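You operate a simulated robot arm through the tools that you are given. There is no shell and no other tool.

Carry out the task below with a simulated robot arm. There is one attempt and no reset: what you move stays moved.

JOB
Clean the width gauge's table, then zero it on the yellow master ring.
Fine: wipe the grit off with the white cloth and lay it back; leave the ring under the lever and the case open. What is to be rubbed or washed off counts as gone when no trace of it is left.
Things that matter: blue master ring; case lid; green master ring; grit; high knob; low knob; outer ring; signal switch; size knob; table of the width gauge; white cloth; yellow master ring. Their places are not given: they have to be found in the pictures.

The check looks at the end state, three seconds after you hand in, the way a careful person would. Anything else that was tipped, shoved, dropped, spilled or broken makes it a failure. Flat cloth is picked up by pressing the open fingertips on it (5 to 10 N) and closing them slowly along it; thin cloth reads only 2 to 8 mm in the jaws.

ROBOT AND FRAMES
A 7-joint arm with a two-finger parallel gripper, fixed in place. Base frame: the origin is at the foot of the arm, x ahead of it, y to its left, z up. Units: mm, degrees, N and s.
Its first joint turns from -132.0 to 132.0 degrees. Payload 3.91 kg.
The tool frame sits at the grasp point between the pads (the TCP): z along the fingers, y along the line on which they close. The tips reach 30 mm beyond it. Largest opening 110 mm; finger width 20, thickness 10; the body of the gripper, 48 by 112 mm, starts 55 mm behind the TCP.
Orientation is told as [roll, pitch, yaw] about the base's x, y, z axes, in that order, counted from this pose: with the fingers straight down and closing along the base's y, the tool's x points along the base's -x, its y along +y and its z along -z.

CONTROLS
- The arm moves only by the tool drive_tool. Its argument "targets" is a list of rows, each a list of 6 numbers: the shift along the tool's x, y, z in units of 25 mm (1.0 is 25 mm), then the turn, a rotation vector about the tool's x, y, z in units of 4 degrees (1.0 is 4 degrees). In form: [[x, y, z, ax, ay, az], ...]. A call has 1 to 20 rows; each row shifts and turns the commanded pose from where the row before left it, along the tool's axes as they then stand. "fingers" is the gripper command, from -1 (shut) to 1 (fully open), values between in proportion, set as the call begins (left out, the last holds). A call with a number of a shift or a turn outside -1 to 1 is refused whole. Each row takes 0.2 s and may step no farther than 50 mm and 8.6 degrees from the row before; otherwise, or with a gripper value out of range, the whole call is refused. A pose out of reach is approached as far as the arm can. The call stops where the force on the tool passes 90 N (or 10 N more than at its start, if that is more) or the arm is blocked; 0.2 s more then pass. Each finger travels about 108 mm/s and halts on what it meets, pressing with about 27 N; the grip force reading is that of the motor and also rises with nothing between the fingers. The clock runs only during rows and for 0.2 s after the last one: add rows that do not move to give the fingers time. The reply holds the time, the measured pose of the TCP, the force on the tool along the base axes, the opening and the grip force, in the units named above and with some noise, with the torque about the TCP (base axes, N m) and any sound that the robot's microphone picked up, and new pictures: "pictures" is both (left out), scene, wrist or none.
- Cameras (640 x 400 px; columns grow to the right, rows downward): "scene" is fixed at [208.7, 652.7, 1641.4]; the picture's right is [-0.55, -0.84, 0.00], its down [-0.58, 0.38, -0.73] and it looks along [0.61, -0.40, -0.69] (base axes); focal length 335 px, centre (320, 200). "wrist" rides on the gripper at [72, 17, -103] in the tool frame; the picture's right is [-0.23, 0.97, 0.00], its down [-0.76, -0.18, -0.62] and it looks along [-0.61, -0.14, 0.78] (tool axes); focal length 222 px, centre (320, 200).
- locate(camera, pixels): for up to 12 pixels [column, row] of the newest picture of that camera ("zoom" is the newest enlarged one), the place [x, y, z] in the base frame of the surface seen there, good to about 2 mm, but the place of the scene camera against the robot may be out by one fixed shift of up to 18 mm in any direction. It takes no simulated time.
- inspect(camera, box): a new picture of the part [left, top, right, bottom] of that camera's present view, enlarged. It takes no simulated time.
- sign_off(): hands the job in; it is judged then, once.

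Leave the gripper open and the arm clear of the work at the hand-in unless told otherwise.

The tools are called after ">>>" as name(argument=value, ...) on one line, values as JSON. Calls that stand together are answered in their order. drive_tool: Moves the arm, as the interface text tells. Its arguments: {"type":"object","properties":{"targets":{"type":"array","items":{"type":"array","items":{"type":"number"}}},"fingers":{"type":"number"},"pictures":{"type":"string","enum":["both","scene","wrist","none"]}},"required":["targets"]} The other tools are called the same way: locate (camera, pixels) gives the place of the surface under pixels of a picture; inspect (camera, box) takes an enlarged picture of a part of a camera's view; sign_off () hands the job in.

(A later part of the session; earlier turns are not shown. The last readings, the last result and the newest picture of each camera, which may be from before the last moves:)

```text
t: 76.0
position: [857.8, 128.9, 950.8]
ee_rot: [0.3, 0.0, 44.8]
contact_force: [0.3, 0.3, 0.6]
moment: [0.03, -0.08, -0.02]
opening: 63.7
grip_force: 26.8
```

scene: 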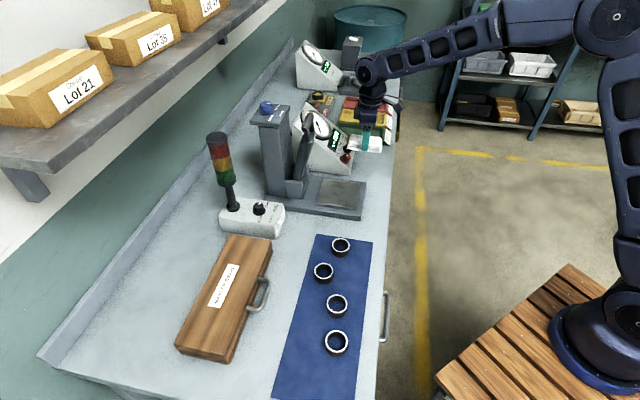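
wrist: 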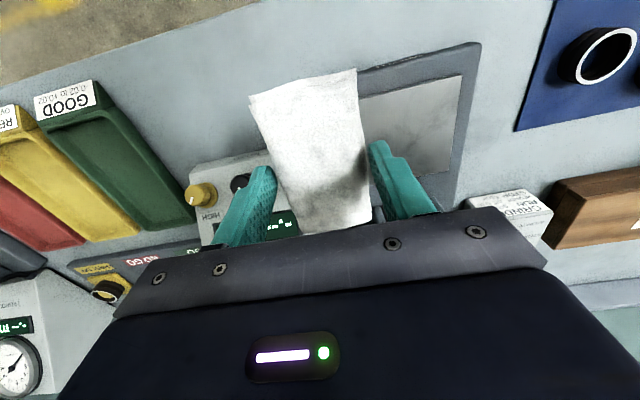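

Contact faded: the cloth has slid up slightly in the jaws. I'll lift off and look at the table again.

>>> drive_tool(targets=[[0.2, 0, -0.8, 0, 0, 0], [0.5, 0, -0.98, 0, 0, 0], [0.5, 0, -0.98, 0, 0, 0], [0, -0.98, -0.98, 0, 0, 0], [0, -0.98, -0.98, 0, 0, 0], [0, -0.98, -0.5, 0, 0, 0], [0, -0.98, 0, 0, 0, 0]])

>>> inspect(camera="scene", box=[315, 176, 365, 212])

>>> inspect(camera="wrist", box=[345, 50, 485, 200])

```text
t: 77.6
position: [906.3, 38.1, 1082.9]
ee_rot: [0.4, 0.0, 44.8]
contact_force: [0.5, -1.2, 0.2]
moment: [-0.04, 0.01, 0.0]
opening: 63.9
grip_force: 27.1
```

scene: 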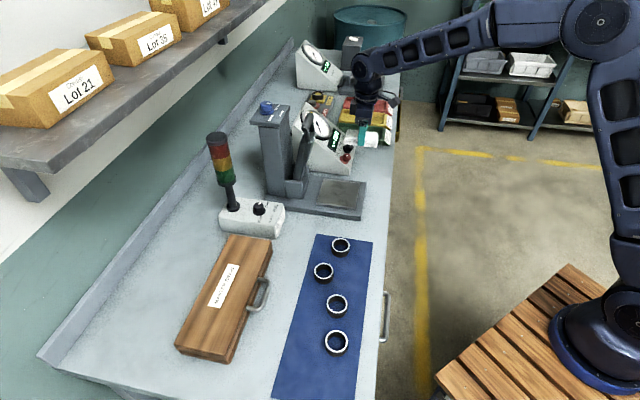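
wrist: 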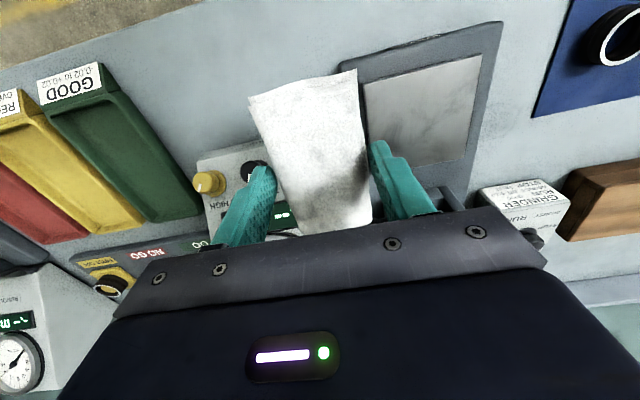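

```text
11.11 times, centred on (340, 194) of scene
```

zoom: 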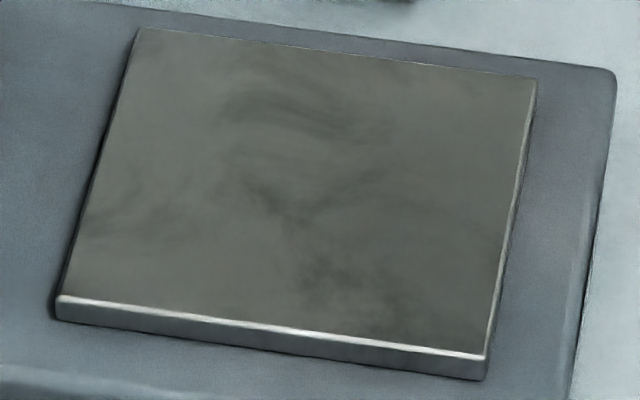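

```text
2.67 times, centred on (415, 125) of wrist
```

zoom: 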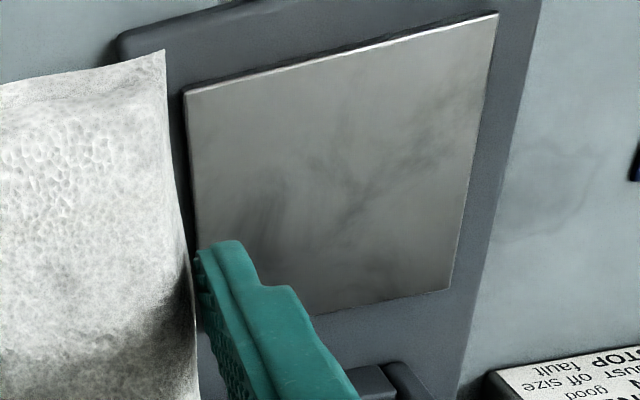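

The mottled pattern is identical before and after, and it runs across the whole plate, so it is the metal's own texture. The brown grit is gone. Now I'll return the cloth: move to its original spot at (933,−65.5), turn back to yaw −45° and lower it.

>>> drive_tool(targets=[[0.54, -0.923, 0, 0, 0, 0], [0.54, -0.923, 0, 0, 0, 0], [0.54, -0.923, 0, 0, 0, 0], [0.54, -0.923, 0, 0, 0, 0], [0, 0, 0, 0, 0, 1], [0, 0, 0, 0, 0, 1], [0, 0, 0, 0, 0, 1], [0, 0, 0, 0, 0, 1], [0, 0, 0, 0, 0, 1], [0, 0, 0, 0, 0, 1], [0, 0, 0, 0, 0, 1], [0, 0, 0, 0, 0, 1], [0, 0, 0, 0, 0, 1], [0, 0, 0, 0, 0, 1], [0, 0, 0, 0, 0, 1], [0, 0, 0, 0, 0, 1], [0, 0, 0, 0, 0, 1], [0, 0, 0, 0, 0, 1], [0, 0, 0, 0, 0, 1]], pictures="none")

>>> drive_tool(targets=[[0, 0, 0, 0, 0, 0.94], [0, 0, 0, 0, 0, 0.94], [0, 0, 0, 0, 0, 0.94], [0, 0, 0, 0, 0, 0.94], [0, 0, 0, 0, 0, 0.94], [0, 0, 0, 0, 0, 0.94], [0, 0, 0, 0, 0, 0.94], [0, 0, 0, 0, 0, 0.94]])

```text
t: 81.6
position: [933.0, -69.0, 1080.3]
ee_rot: [0.2, 0.4, -15.3]
contact_force: [0.7, 0.7, -0.1]
moment: [0.0, -0.01, 0.06]
opening: 63.6
grip_force: 26.7
```

```text
t: 83.4
position: [932.9, -68.3, 1080.2]
ee_rot: [0.1, 0.5, -45.3]
contact_force: [0.1, 0.1, -0.7]
moment: [0.03, 0.01, 0.0]
opening: 63.8
grip_force: 27.4
```

scene: 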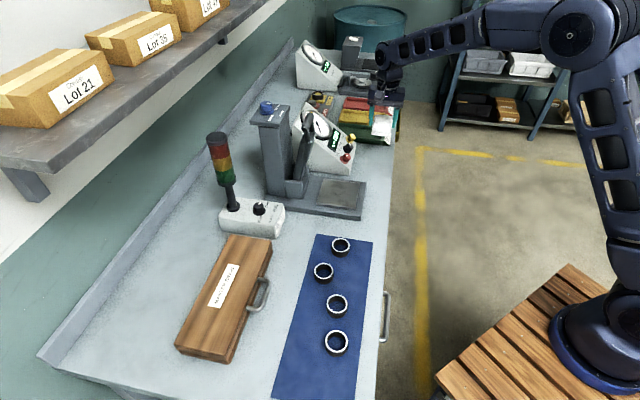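
wrist: 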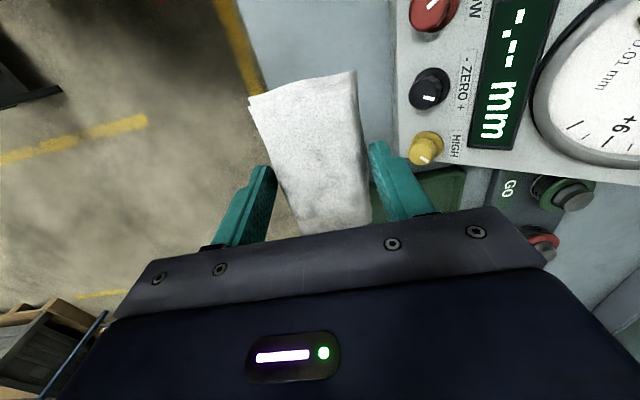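

I'll shift 3 mm to match the original spot exactly and descend to just above the bench.

>>> drive_tool(targets=[[0.076, 0.08, 0.9, 0, 0, 0], [0, 0, 0.9, 0, 0, 0], [0, 0, 0.9, 0, 0, 0], [0, 0, 0.9, 0, 0, 0], [0, 0, 0.9, 0, 0, 0], [0, 0, 0.9, 0, 0, 0], [0, 0, 0.7, 0, 0, 0], [0, 0, 0.2, 0, 0, 0]], pictures="none")

```text
t: 85.2
position: [932.4, -63.0, 922.0]
ee_rot: [0.0, 0.3, -45.3]
contact_force: [0.1, 0.5, -0.4]
moment: [0.01, 0.03, -0.03]
opening: 63.7
grip_force: 26.6
```

>>> drive_tool(targets=[[0, -0.06, 0.08, 0, 0, 0], [0, 0, 0.06, 0, 0, 0]], pictures="none")

```text
t: 85.8
position: [932.3, -65.6, 919.3]
ee_rot: [0.0, 0.3, -45.3]
contact_force: [0.2, 0.0, -0.8]
moment: [0.0, 0.0, 0.01]
opening: 63.7
grip_force: 27.0
```

No contact yet, so I'll continue down in small steps.

>>> drive_tool(targets=[[0, 0, 0.06, 0, 0, 0]], pictures="none")

>>> drive_tool(targets=[[0, 0, 0.06, 0, 0, 0]], pictures="none")

```text
t: 86.2
position: [931.3, -66.1, 917.0]
ee_rot: [0.0, 0.3, -45.3]
contact_force: [0.3, -0.1, 0.3]
moment: [-0.02, 0.01, 0.02]
opening: 63.5
grip_force: 27.2
```

```text
t: 86.6
position: [931.5, -65.1, 916.9]
ee_rot: [0.1, 0.3, -45.3]
contact_force: [-3.3, 1.6, 8.9]
moment: [-0.42, -0.26, -0.09]
opening: 63.8
grip_force: 27.4
```

Contact at about 9 N, so the cloth is on the bench. I'll open the fingers to 84 mm and rise.

>>> drive_tool(targets=[[0, 0, 0, 0, 0, 0], [0, 0, 0, 0, 0, 0], [0, 0, 0, 0, 0, 0], [0, 0, -0.6, 0, 0, 0], [0, 0, -0.9, 0, 0, 0], [0, 0, -0.9, 0, 0, 0], [0, 0, -0.9, 0, 0, 0], [0, 0, -0.9, 0, 0, 0], [0, 0, -0.9, 0, 0, 0], [0, 0, -0.9, 0, 0, 0], [0, 0, -0.9, 0, 0, 0]], fingers=0.527)

>>> locate(camera="wrist", pixels=[[317, 90]])

>>> inspect(camera="wrist", box=[220, 20, 440, 200])

```text
t: 89.0
position: [931.3, -66.6, 1088.2]
ee_rot: [0.0, 0.4, -45.2]
contact_force: [0.3, 0.1, -0.3]
moment: [-0.02, -0.04, 0.0]
opening: 84.2
grip_force: 0.0
```

scene: 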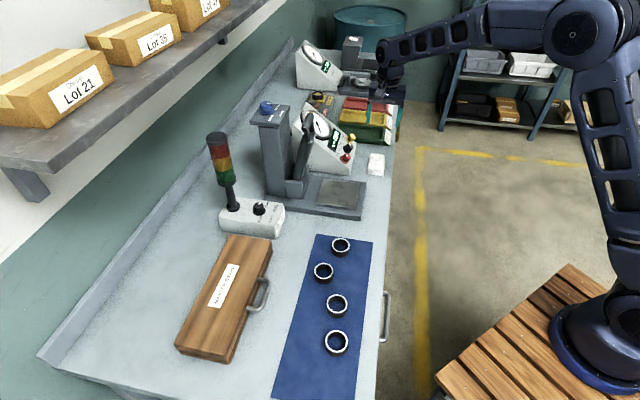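
wrist: 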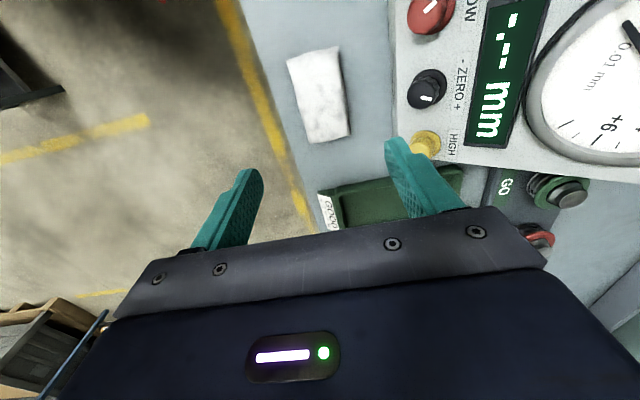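

```text
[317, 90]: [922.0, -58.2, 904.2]
```

```text
2.22 times, centred on (330, 110) of wrist
```

zoom: 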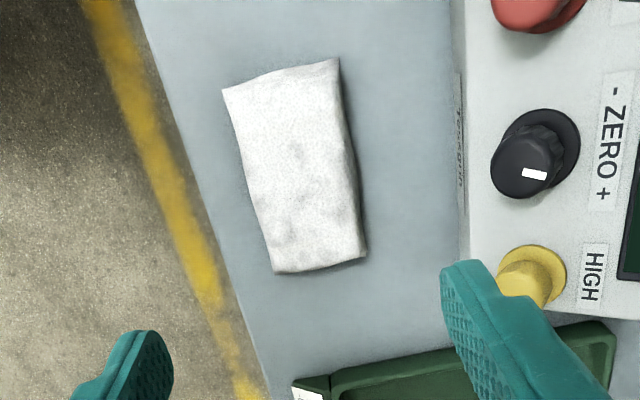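

The cloth is back in its place. Next is the case on the left. I'll rise to z≈1240 and travel over to it, staying on the robot's side of the pillar and lamp.

>>> drive_tool(targets=[[0, 0, -1, 0, 0, 0], [0, 0, -1, 0, 0, 0], [0, 0, -1, 0, 0, 0], [0, 0, -1, 0, 0, 0], [0, 0, -1, 0, 0, 0], [0, 0, -1, 0, 0, 0], [0.99, 0.428, 0, 0, 0, 0], [0.99, 0.428, 0, 0, 0, 0], [0.99, 0.428, 0, 0, 0, 0], [0.99, 0.428, 0, 0, 0, 0], [0.99, 0.428, 0, 0, 0, 0], [0.99, 0.428, 0, 0, 0, 0], [0.99, 0.428, 0, 0, 0, 0], [0.99, 0.428, 0, 0, 0, 0], [0.99, 0.428, 0, 0, 0, 0], [0.99, 0.428, 0, 0, 0, 0], [0.99, 0.428, 0, 0, 0, 0], [0.99, 0.428, 0, 0, 0, 0], [0.99, 0.428, 0, 0, 0, 0]])

>>> inspect(camera="wrist", box=[220, 0, 480, 200])

```text
t: 93.0
position: [805.8, 261.2, 1240.3]
ee_rot: [0.1, 0.4, -45.4]
contact_force: [-0.5, -0.2, 0.4]
moment: [0.01, 0.02, 0.0]
opening: 84.1
grip_force: 0.1
```

scene: 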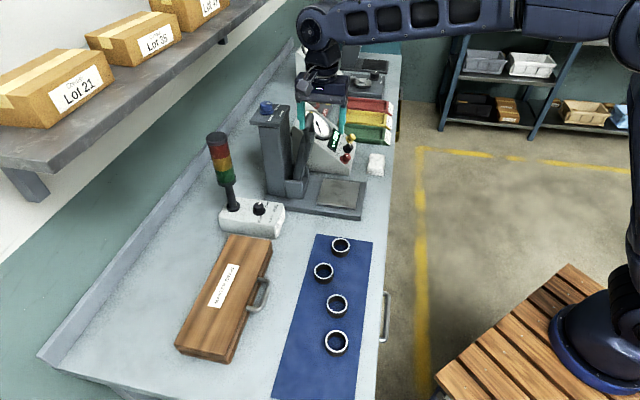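
wrist: 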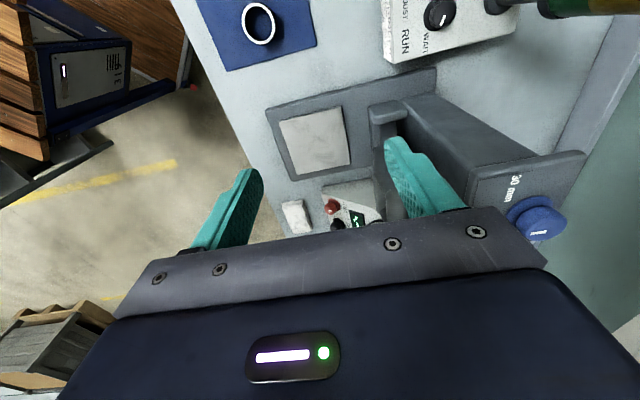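

```text
2.00 times, centred on (350, 100) of wrist
```

zoom: 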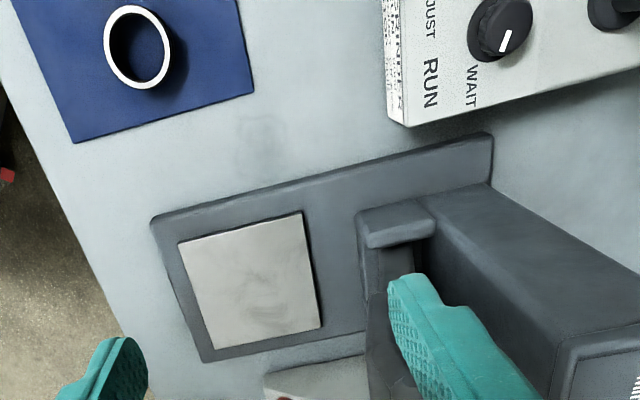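

The table looks clean from above. The size knob is also visible at (540,215), so I'll read it before moving on.

>>> inspect(camera="wrist", box=[480, 150, 600, 250])

>>> inspect(camera="wrist", box=[260, 90, 360, 190])

```text
4.00 times, centred on (540, 200) of wrist
```

zoom: 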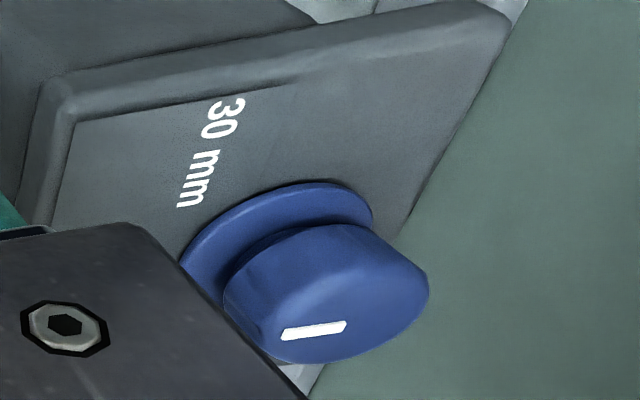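

```text
4.00 times, centred on (310, 140) of wrist
```

zoom: 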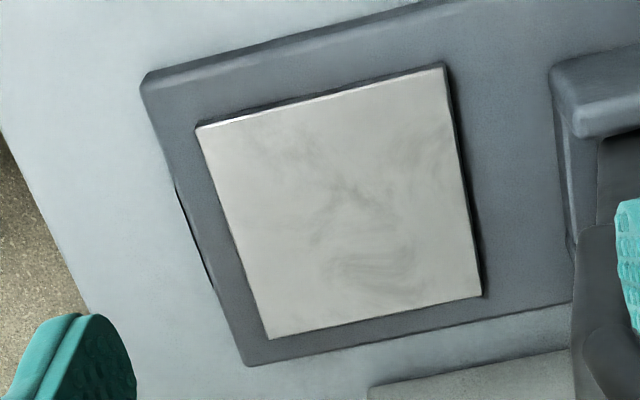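

The table shows only the metal's own mottling and no grit. I'll continue to the case.

>>> drive_tool(targets=[[0.99, 0.428, 0, 0, 0, 0], [0.99, 0.428, 0, 0, 0, 0], [0.99, 0.428, 0, 0, 0, 0], [0.99, 0.428, 0, 0, 0, 0], [0.99, 0.428, 0, 0, 0, 0], [0.99, 0.428, 0, 0, 0, 0], [0.99, 0.428, 0, 0, 0, 0], [0.99, 0.428, 0, 0, 0, 0], [0.99, 0.428, 0, 0, 0, 0], [0.99, 0.428, 0, 0, 0, 0], [0.99, 0.428, 0, 0, 0, 0], [0.99, 0.428, 0, 0, 0, 0]], pictures="none")

>>> drive_tool(targets=[[0, 0, 0, 0, 0, -1], [0, 0, 0, 0, 0, -1], [0, 0, 0, 0, 0, -1], [0, 0, 0, 0, 0, -1], [0, 0, 0, 0, 0, -1], [0, 0, 0, 0, 0, -1], [0, 0, 0, 0, 0, -1], [0, 0, 0, 0, 0, -1], [0, 0, 0, 0, 0, -1], [0, 0, 0, 0, 0, -1], [0, 0, 0, 0, 0, -1], [0, 0, 0, 0, 0, -1], [0, 0, 0, 0, 0, -1], [0, 0, 0, 0, 0, -1], [0, 0, 0, 0, 0, -1], [0, 0, 0, 0, 0, -1], [0, 0, 0, 0, 0, -1], [0, 0, 0, 0, 0, -1], [0, 0, 0, 0, 0, -1], [0, 0, 0, 0, 0, -1]])

```text
t: 95.6
position: [685.8, 562.8, 1244.1]
ee_rot: [0.1, 0.3, -45.3]
contact_force: [0.5, -1.4, 1.6]
moment: [0.03, 0.01, -0.02]
opening: 84.0
grip_force: 0.1
```

```text
t: 99.8
position: [686.5, 561.9, 1242.2]
ee_rot: [0.5, 0.1, 34.8]
contact_force: [0.7, -0.6, 0.3]
moment: [-0.04, 0.02, 0.0]
opening: 83.7
grip_force: 0.0
```

scene: 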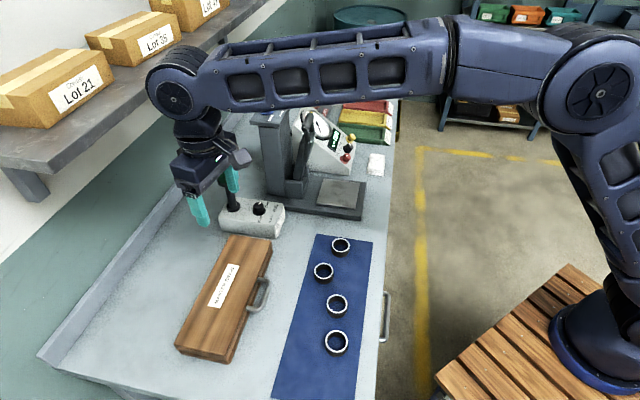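
wrist: 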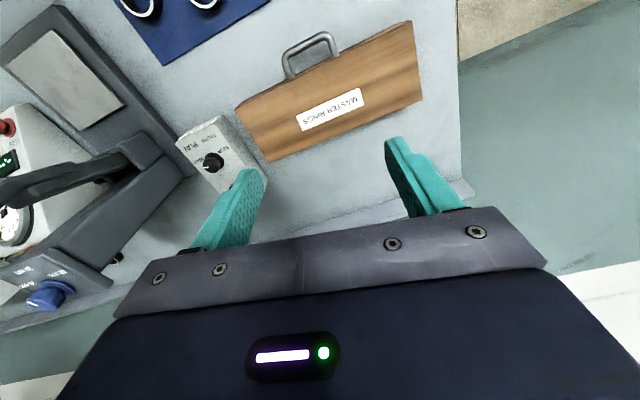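

The case is in view with its handle on the robot's side. I'll finish the turn to yaw 45° and come lower for a detailed look.

>>> drive_tool(targets=[[0, 0, 0, 0, 0, -0.85], [0, 0, 0, 0, 0, -0.85], [0, 0, 0, 0, 0, -0.85], [0, 0, 0.8, 0, 0, 0], [0, 0, 0.8, 0, 0, 0], [0, 0, 0.8, 0, 0, 0], [0, 0, 0.8, 0, 0, 0]])

>>> inspect(camera="wrist", box=[200, 0, 480, 180])

```text
t: 101.4
position: [687.7, 563.5, 1162.2]
ee_rot: [0.3, -0.2, 44.9]
contact_force: [0.2, -0.3, 0.1]
moment: [-0.01, 0.0, 0.0]
opening: 84.0
grip_force: 0.1
```

scene: 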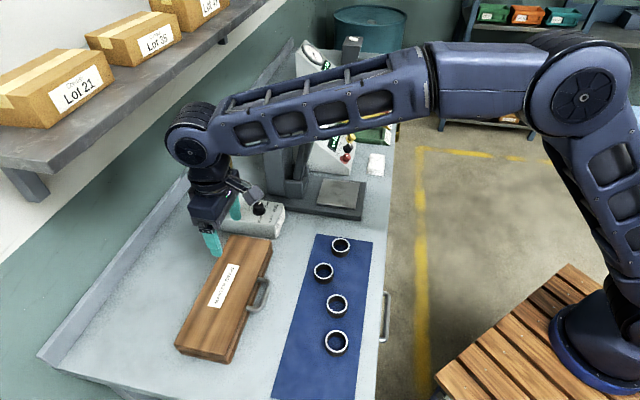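
wrist: 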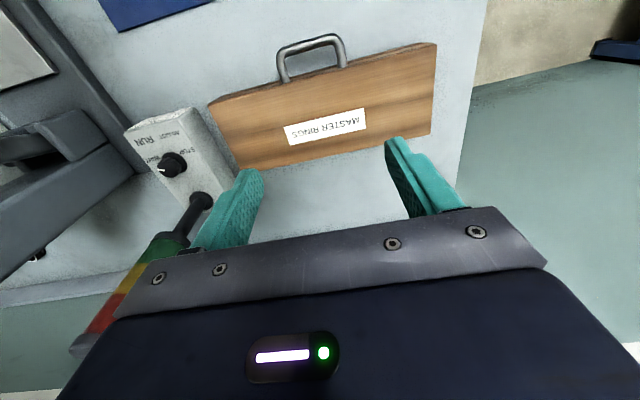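

```text
2.22 times, centred on (340, 90) of wrist
```

zoom: 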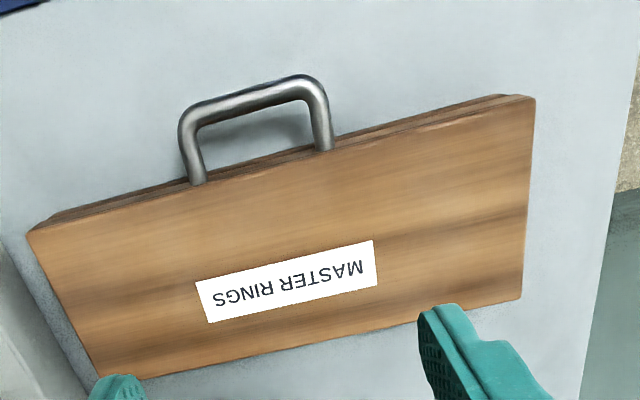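

I'll locate the lid's corners, the handle bar and its legs, and the seam at the front edge.

>>> locate(camera="wrist", pixels=[[211, 104], [432, 46], [429, 132], [245, 167], [282, 52], [308, 42], [335, 38], [285, 78], [341, 65], [280, 84], [225, 96], [320, 110]])

>>> inspect(camera="wrist", box=[260, 20, 360, 110])

>>> locate(camera="wrist", pixels=[[300, 60], [320, 55], [312, 73], [270, 60], [360, 45], [390, 57], [180, 100], [200, 240], [150, 240], [172, 165]])

```text
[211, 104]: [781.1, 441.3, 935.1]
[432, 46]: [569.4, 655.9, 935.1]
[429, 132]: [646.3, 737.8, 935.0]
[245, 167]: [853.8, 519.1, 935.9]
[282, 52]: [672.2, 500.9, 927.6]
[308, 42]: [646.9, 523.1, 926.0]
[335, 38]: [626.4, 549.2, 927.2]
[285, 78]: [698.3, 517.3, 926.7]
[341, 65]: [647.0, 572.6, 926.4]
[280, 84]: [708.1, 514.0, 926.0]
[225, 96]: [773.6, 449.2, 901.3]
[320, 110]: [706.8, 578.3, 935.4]
```

```text
4.44 times, centred on (310, 65) of wrist
```

zoom: 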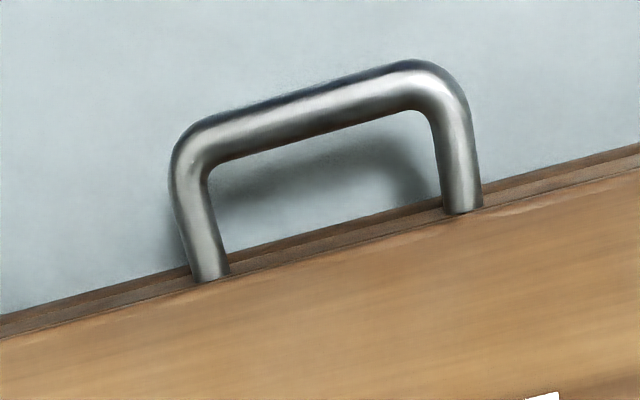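

```text
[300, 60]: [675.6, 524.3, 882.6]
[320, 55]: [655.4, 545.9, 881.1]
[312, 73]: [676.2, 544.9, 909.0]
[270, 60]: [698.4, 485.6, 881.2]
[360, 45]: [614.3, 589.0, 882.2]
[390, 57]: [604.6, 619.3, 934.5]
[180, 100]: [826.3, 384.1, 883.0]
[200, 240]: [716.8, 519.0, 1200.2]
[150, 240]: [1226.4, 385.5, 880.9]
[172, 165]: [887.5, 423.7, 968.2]
```

The lid's top is at z≈935, with the handle bar centred near (649,525,~922). The hinge is on the far edge, about 144 mm away. I'll move above the handle bar and turn to yaw −44° so the fingers close across it.

>>> drive_tool(targets=[[0.723, 0, 0, 0, 0, 0], [0.723, 0, 0, 0, 0, 0], [0.723, 0, 0, 0, 0, 0], [0, 0, 0, 0, 0, 1], [0, 0, 0, 0, 0, 1], [0, 0, 0, 0, 0, 1], [0, 0, 0, 0, 0, 1], [0, 0, 0, 0, 0, 1], [0, 0, 0, 0, 0, 1], [0, 0, 0, 0, 0, 1], [0, 0, 0, 0, 0, 1], [0, 0, 0, 0, 0, 1], [0, 0, 0, 0, 0, 1], [0, 0, 0, 0, 0, 1], [0, 0, 0, 0, 0, 1], [0, 0, 0, 0, 0, 1], [0, 0, 0, 0, 0, 1], [0, 0, 0, 0, 0, 1], [0, 0, 0, 0, 0, 1], [0, 0, 0, 0, 0, 1]], pictures="none")

>>> drive_tool(targets=[[0, 0, 0, 0, 0, 0.88], [0, 0, 0, 0, 0, 0.88], [0, 0, 0, 0, 0, 0.88], [0, 0, 0, 0, 0, 0.88], [0, 0, 0, 0, 0, 0.88], [0, 0, 0, 0, 0, 0.88], [0, 0, 0.98, 0, 0, 0], [0, 0, 0.98, 0, 0, 0], [0, 0, 0.98, 0, 0, 0], [0, 0, 0.98, 0, 0, 0], [0, 0, 0.98, 0, 0, 0]], fingers=-0.5)

>>> inspect(camera="wrist", box=[200, 20, 480, 220])

```text
t: 105.6
position: [648.0, 522.8, 1162.4]
ee_rot: [0.3, 0.3, -23.2]
contact_force: [-0.7, -0.6, -0.3]
moment: [0.04, -0.02, -0.01]
opening: 83.6
grip_force: 0.0
```

```text
t: 108.0
position: [646.6, 525.8, 1040.0]
ee_rot: [-0.1, 0.4, -44.3]
contact_force: [-0.9, 0.3, 0.6]
moment: [0.02, -0.02, -0.01]
opening: 27.3
grip_force: 0.2
```

scene: 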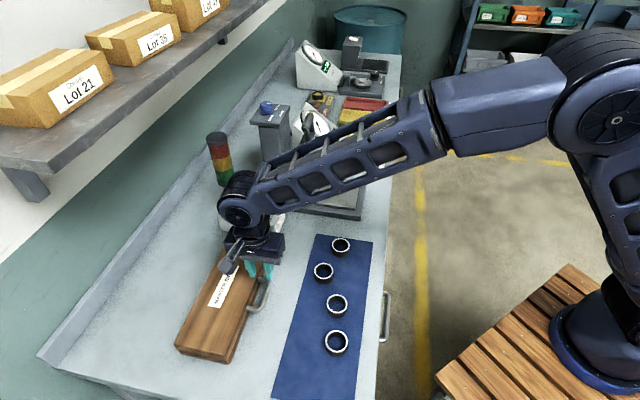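
wrist: 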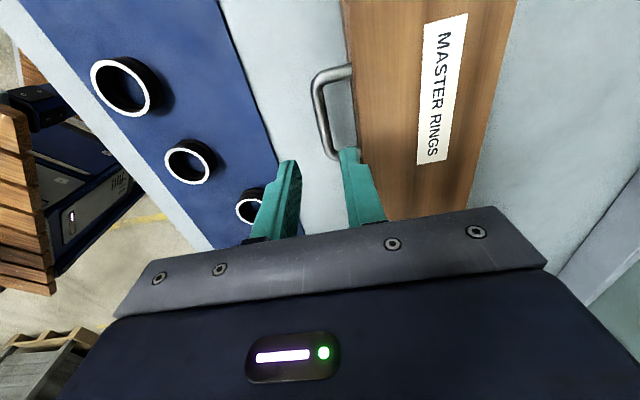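

```text
2.00 times, centred on (340, 120) of wrist
```

zoom: 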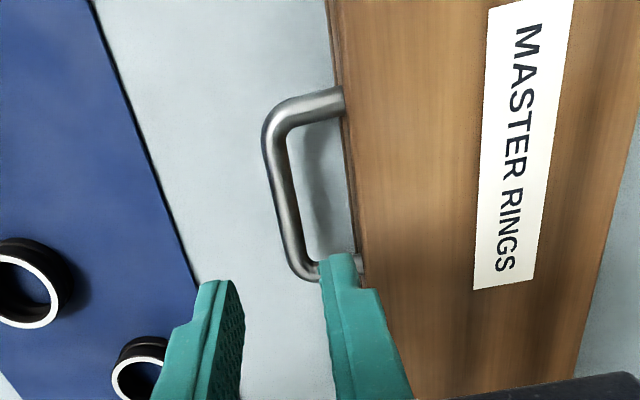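

I'll pin down the handle bar's position from this close view.

>>> locate(camera="wrist", pixels=[[315, 95], [319, 112], [323, 128], [326, 140], [318, 85], [340, 70], [335, 72], [356, 120], [330, 120], [344, 100]])

```text
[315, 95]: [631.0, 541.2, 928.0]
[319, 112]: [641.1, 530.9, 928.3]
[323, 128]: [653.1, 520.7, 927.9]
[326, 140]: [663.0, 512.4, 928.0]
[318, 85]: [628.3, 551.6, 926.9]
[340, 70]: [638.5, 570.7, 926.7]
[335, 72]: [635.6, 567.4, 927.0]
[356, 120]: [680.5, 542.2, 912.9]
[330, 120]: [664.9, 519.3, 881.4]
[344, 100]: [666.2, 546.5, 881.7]
```

The bar's mid is at (648,525), top z≈928. I'll descend with 27 mm opening so one finger goes inside the handle.

>>> drive_tool(targets=[[-0.062, 0.016, 0, 0, 0, 0], [0, 0, 0.98, 0, 0, 0], [0, 0, 0.98, 0, 0, 0], [0, 0, 0.98, 0, 0, 0], [0, 0, 0.8, 0, 0, 0], [0, 0, 0.38, 0, 0, 0]])

>>> inspect(camera="wrist", box=[220, 60, 440, 240])

```text
t: 109.4
position: [650.8, 525.1, 937.8]
ee_rot: [0.1, 0.2, -44.1]
contact_force: [-0.4, 0.3, 0.9]
moment: [0.01, 0.0, 0.0]
opening: 27.5
grip_force: 0.0
```

scene: 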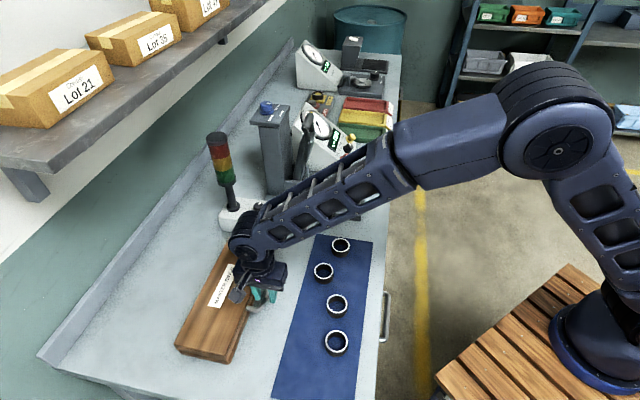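
wrist: 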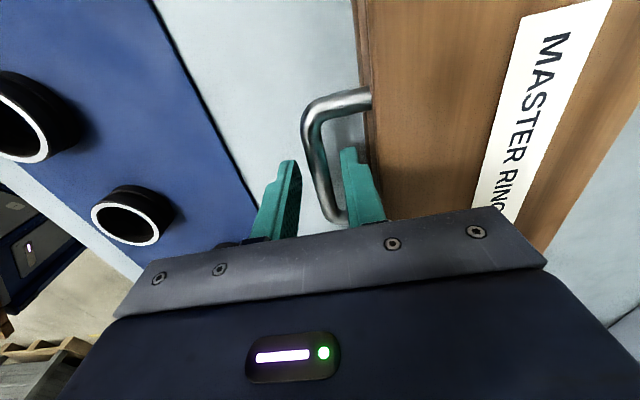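

```text
2.22 times, centred on (330, 150) of wrist
```

zoom: 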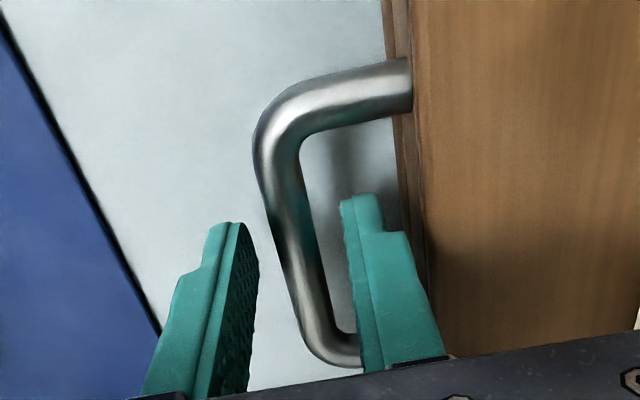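

The far finger is inside the handle loop and the near one outside it. I'll close on the bar.

>>> drive_tool(targets=[[0, 0, 0, 0, 0, 0], [0, 0, 0, 0, 0, 0], [0, 0, 0, 0, 0, 0]], fingers=-1, pictures="wrist")

>>> inspect(camera="wrist", box=[220, 60, 440, 240])

```text
t: 110.2
position: [651.1, 525.7, 937.2]
ee_rot: [0.2, 0.3, -44.2]
contact_force: [12.1, 16.0, -1.5]
moment: [0.2, -0.34, 0.19]
opening: 11.9
grip_force: 44.9
```

wrist: 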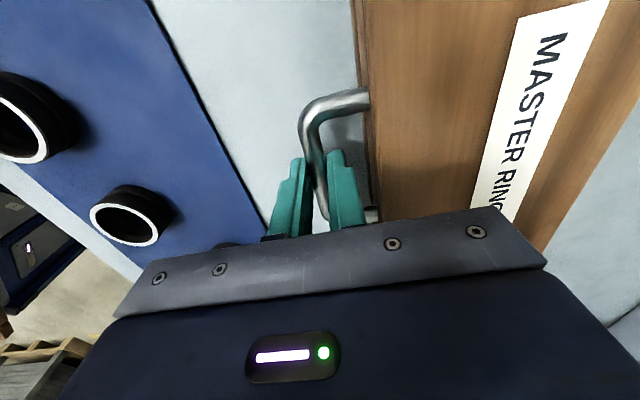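

```text
2.22 times, centred on (330, 150) of wrist
```

zoom: 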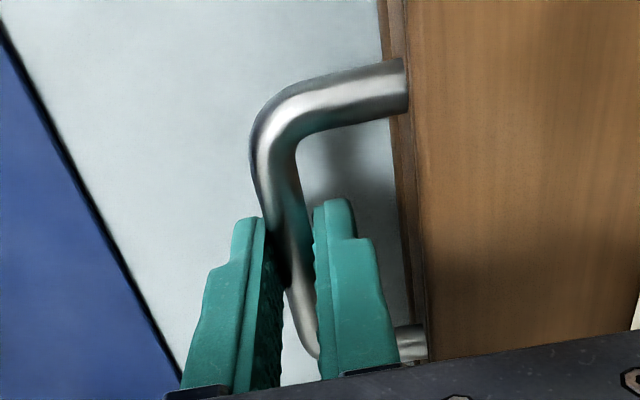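

Gripped on the 12 mm bar. I'll begin lifting the lid gently along its arc for the first 15° and check the forces.

>>> drive_tool(targets=[[0, 0.06, 0, 0, 0, 0], [0, 0.068, -0.5, 0, 0, 0], [0, 0.11, -0.49, 0, 0, 0], [0, 0.154, -0.48, 0, 0, 0]], pictures="wrist")

>>> inspect(camera="scene", box=[150, 200, 330, 370])

```text
t: 111.2
position: [656.6, 531.8, 972.6]
ee_rot: [0.0, 0.3, -44.2]
contact_force: [7.8, 8.5, -6.1]
moment: [0.3, 0.17, 0.18]
opening: 11.3
grip_force: 45.0
```

wrist: 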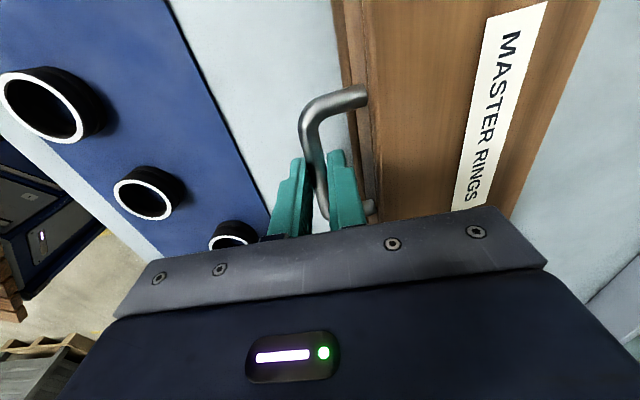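

```text
2.35 times, centred on (240, 285) of scene
```

zoom: 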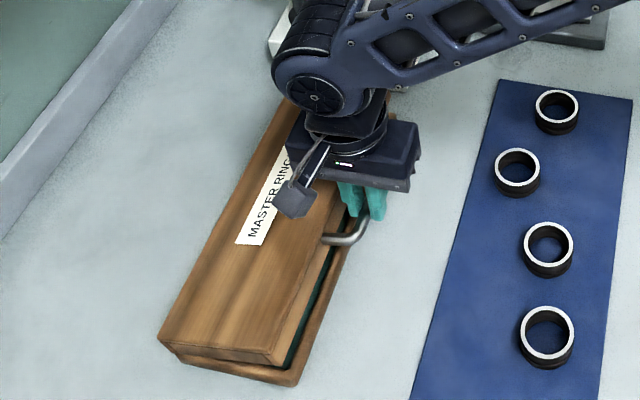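

The lid is lifting cleanly with small forces. I'll continue, tilting the tool outward as the lid rises.

>>> drive_tool(targets=[[0, 0.157, -0.467, -1, 0, 0], [0, 0.223, -0.425, -1, 0, 0], [0, 0.289, -0.381, -1, 0, 0], [0, 0.349, -0.325, -1, 0, 0]], pictures="none")

```text
t: 112.2
position: [670.2, 546.9, 1017.6]
ee_rot: [16.1, 0.4, -44.3]
contact_force: [-4.8, -15.8, 8.1]
moment: [-0.39, 0.13, 0.02]
opening: 11.6
grip_force: 44.6
```

>>> drive_tool(targets=[[0, 0.36, -0.263, -1, 0, 0], [0, 0.41, -0.191, -1, 0, 0], [0, 0.44, -0.112, -1, 0, 0], [0, 0.455, -0.04, -1, 0, 0]])

>>> inspect(camera="scene", box=[150, 170, 330, 370])

```text
t: 113.2
position: [694.1, 570.2, 1047.1]
ee_rot: [32.1, 0.3, -44.3]
contact_force: [6.7, -8.2, -0.6]
moment: [-0.33, -0.04, -0.43]
opening: 11.7
grip_force: 44.6
```

scene: 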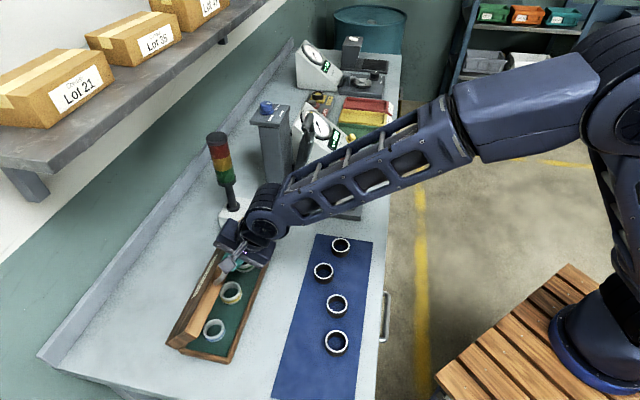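
wrist: 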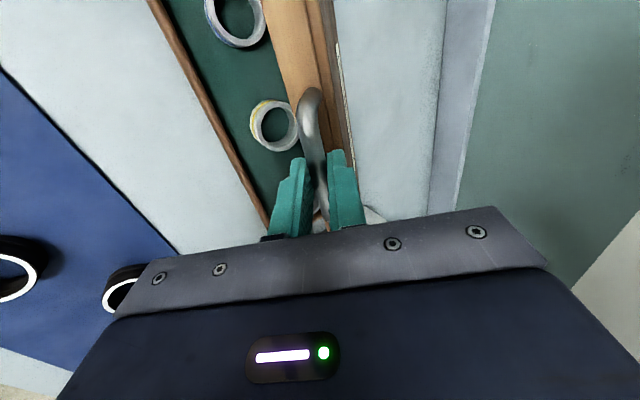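

```text
2.00 times, centred on (240, 270) of scene
```

zoom: 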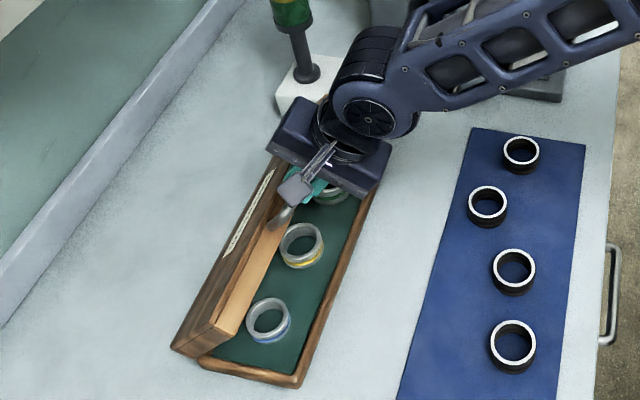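

Inside lie three steel rings: blue-banded on the left, yellow-banded in the middle and green at the right. I'll keep opening.

>>> drive_tool(targets=[[0, 0.464, 0.042, -1, 0, 0], [0, 0.452, 0.121, -1, 0, 0], [0, 0.427, 0.199, -1, 0, 0], [0, 0.39, 0.266, -1, 0, 0]], pictures="none")

```text
t: 114.2
position: [725.5, 601.4, 1061.8]
ee_rot: [48.2, 0.4, -44.3]
contact_force: [8.8, -12.1, 4.8]
moment: [0.06, 0.33, -0.66]
opening: 11.6
grip_force: 45.3
```

>>> drive_tool(targets=[[0, 0.343, 0.33, -1, 0, 0], [0, 0.287, 0.386, -1, 0, 0], [0, 0.262, 0.431, 0, 0, 0]])

>>> inspect(camera="scene", box=[150, 170, 330, 370])

```text
t: 115.0
position: [751.6, 628.3, 1063.8]
ee_rot: [56.2, 0.4, -44.3]
contact_force: [11.5, -10.2, 11.5]
moment: [0.54, 0.31, -0.58]
opening: 11.7
grip_force: 44.8
```

scene: 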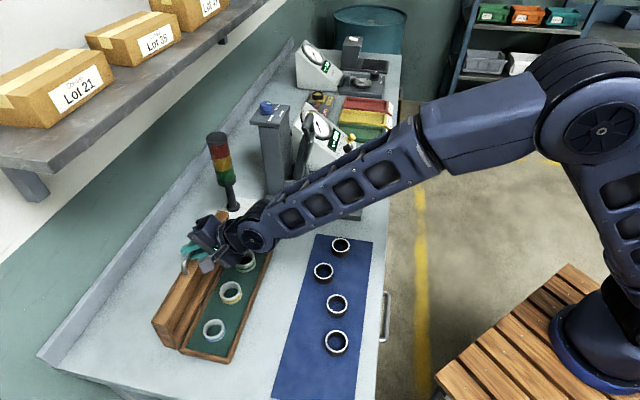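
wrist: 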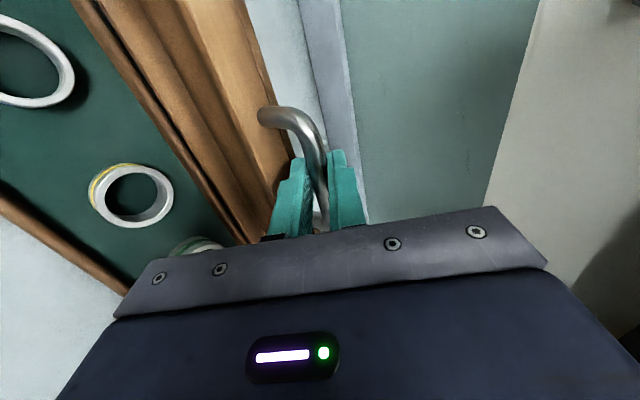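

```text
2.00 times, centred on (240, 270) of scene
```

zoom: 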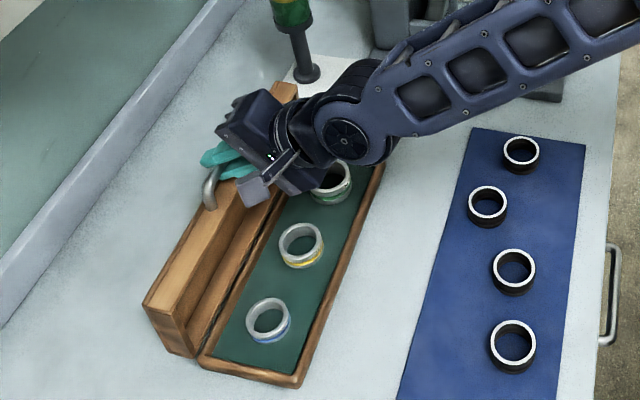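

The lid is upright. I'll go on a little past vertical, watching for a stop.

>>> drive_tool(targets=[[0, 0.223, 0.453, 0, 0, 0]], pictures="none")

>>> drive_tool(targets=[[0, 0.182, 0.47, 0, 0, 0]], pictures="scene")

>>> inspect(camera="scene", box=[150, 170, 330, 370])

```text
t: 115.4
position: [760.8, 638.4, 1062.9]
ee_rot: [56.3, 0.5, -44.2]
contact_force: [13.3, -10.1, 22.2]
moment: [0.59, 0.26, -0.54]
opening: 11.7
grip_force: 44.8
```

```text
t: 115.8
position: [769.8, 646.5, 1060.9]
ee_rot: [56.3, 0.3, -44.3]
contact_force: [14.2, -5.6, 33.6]
moment: [0.61, 0.17, -0.59]
opening: 11.7
grip_force: 45.2
```

scene: 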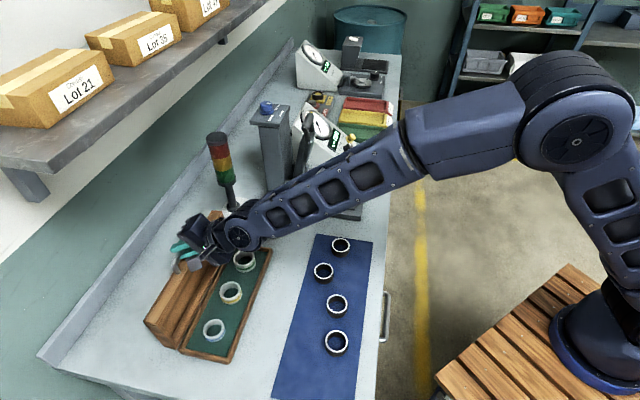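

```text
2.00 times, centred on (240, 270) of scene
```

zoom: 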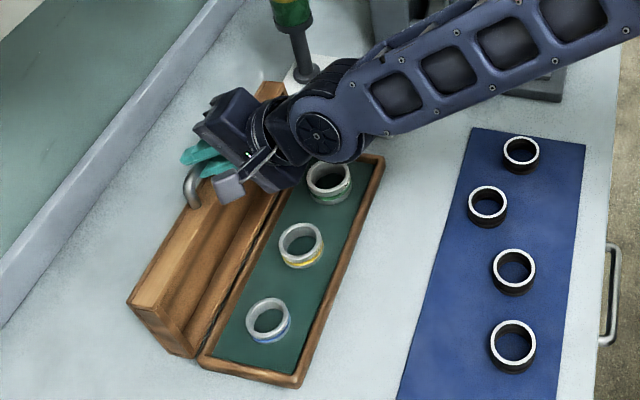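

The lid is about 10° past vertical. I'll loosen the grip slightly (to about 22 mm) so the bar is merely caged, and see which way the lid leans.

>>> drive_tool(targets=[[0, 0, 0, 0, 0, 0], [0, 0, 0, 0, 0, 0], [0, 0, 0, 0, 0, 0], [0, 0, 0, 0, 0, 0]], fingers=-0.6)

>>> inspect(camera="wrist", box=[200, 80, 420, 250])

```text
t: 116.8
position: [768.1, 646.8, 1056.5]
ee_rot: [56.0, 0.4, -44.3]
contact_force: [-1.9, 4.4, 2.9]
moment: [0.07, -0.03, 0.11]
opening: 22.1
grip_force: 0.2
```

scene: 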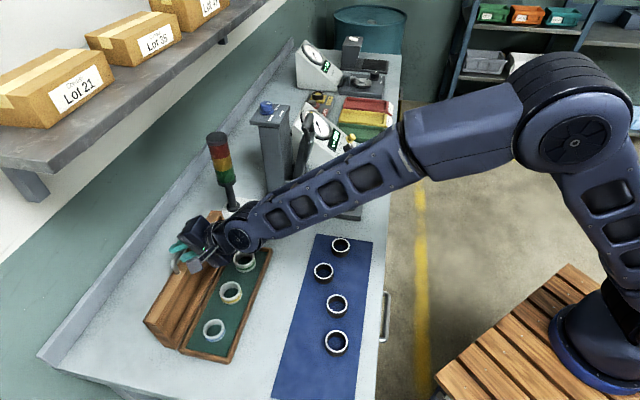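
wrist: 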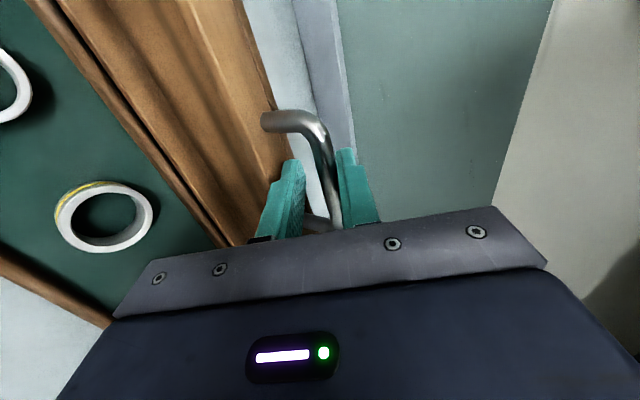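

```text
2.35 times, centred on (310, 165) of wrist
```

zoom: 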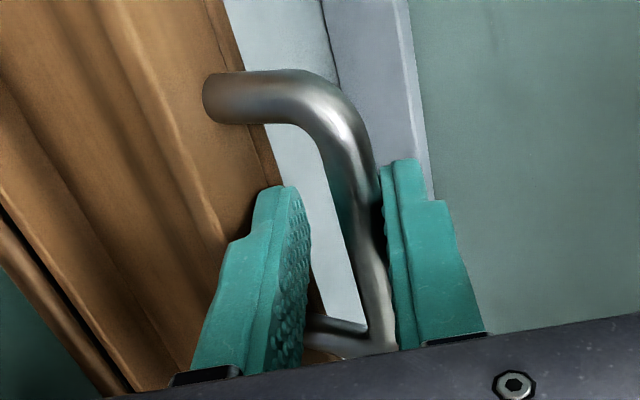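

The bar now leans on the far finger, so the lid wants to open further by itself. I'll re-grip and follow it gently to its stop rather than let it drop.

>>> drive_tool(targets=[[0, 0, 0, 0, 0, 0], [0, 0, 0, 0, 0, 0], [0, 0.176, 0.504, 0, 0, 0]], fingers=-1, pictures="none")

>>> drive_tool(targets=[[0, 0.137, 0.511, 0, 0, 0]], pictures="scene")

>>> inspect(camera="scene", box=[130, 170, 310, 370])

```text
t: 117.6
position: [777.3, 656.7, 1057.4]
ee_rot: [56.3, 0.3, -44.3]
contact_force: [-0.2, 13.9, 35.9]
moment: [0.65, 0.2, -0.44]
opening: 11.8
grip_force: 45.3
```

```text
t: 118.0
position: [786.5, 664.0, 1052.6]
ee_rot: [56.3, 0.3, -44.2]
contact_force: [4.6, 19.0, 49.5]
moment: [0.68, 0.1, -0.47]
opening: 11.8
grip_force: 45.1
```

scene: 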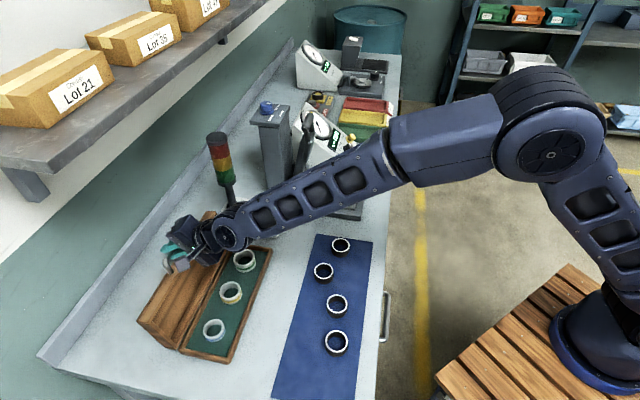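

```text
2.00 times, centred on (220, 270) of scene
```

zoom: 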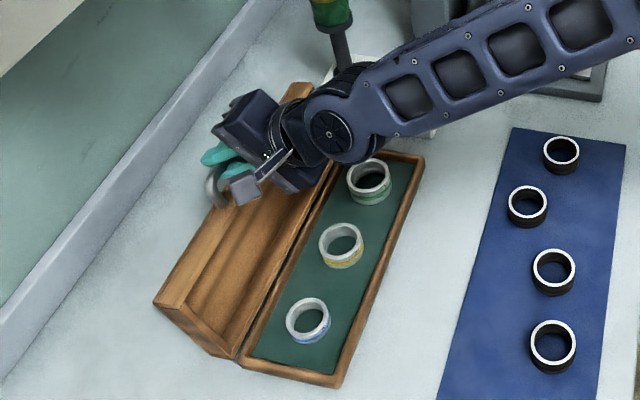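

The force is purely radial: my arc is about 4 mm too short, and no stop is felt yet. I'll correct outward and go on in small steps.

>>> drive_tool(targets=[[0, 0.155, -0.042, 0, 0, 0], [0, 0.115, 0.515, 0, 0, 0]], pictures="none")

```text
t: 118.6
position: [794.6, 672.7, 1048.2]
ee_rot: [56.0, 0.3, -44.3]
contact_force: [-12.4, -10.5, 35.8]
moment: [0.52, 0.49, -0.48]
opening: 11.9
grip_force: 45.3
```

There is now tangential resistance of about 30 N: the lid has reached its stop at roughly 110° open. I'll release the bar and check that it stays.

>>> drive_tool(targets=[[0, 0, 0, 0, 0, 0], [0, 0, 0, 0, 0, 0], [0, 0, 0, 0, 0, 0], [0, 0, 0, 0, 0, 0]], fingers=-0.45)

>>> inspect(camera="wrist", box=[200, 80, 420, 250])

```text
t: 119.6
position: [794.2, 674.2, 1046.9]
ee_rot: [55.9, 0.3, -44.3]
contact_force: [1.0, 0.1, -0.2]
moment: [0.0, -0.03, 0.03]
opening: 30.5
grip_force: 0.1
```

scene: 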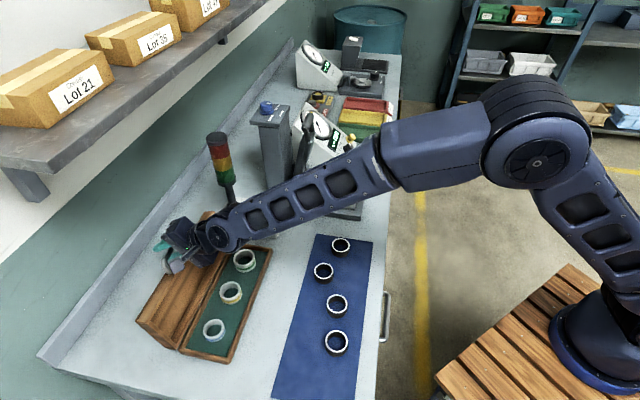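
wrist: 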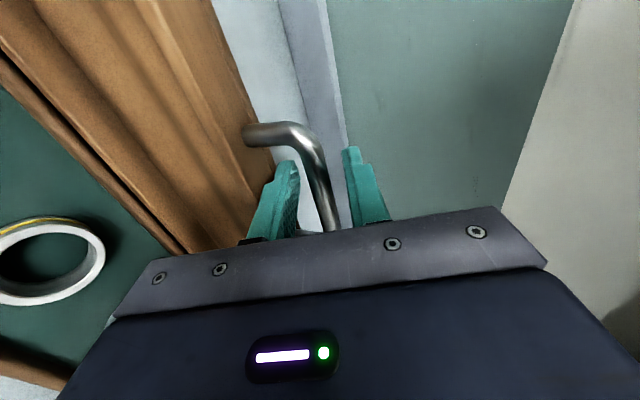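

```text
2.35 times, centred on (310, 165) of wrist
```

zoom: 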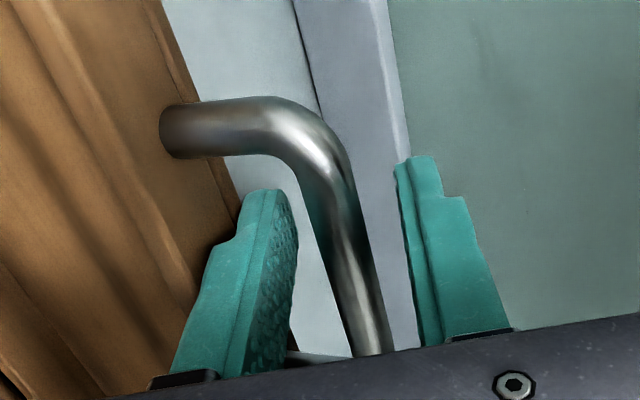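

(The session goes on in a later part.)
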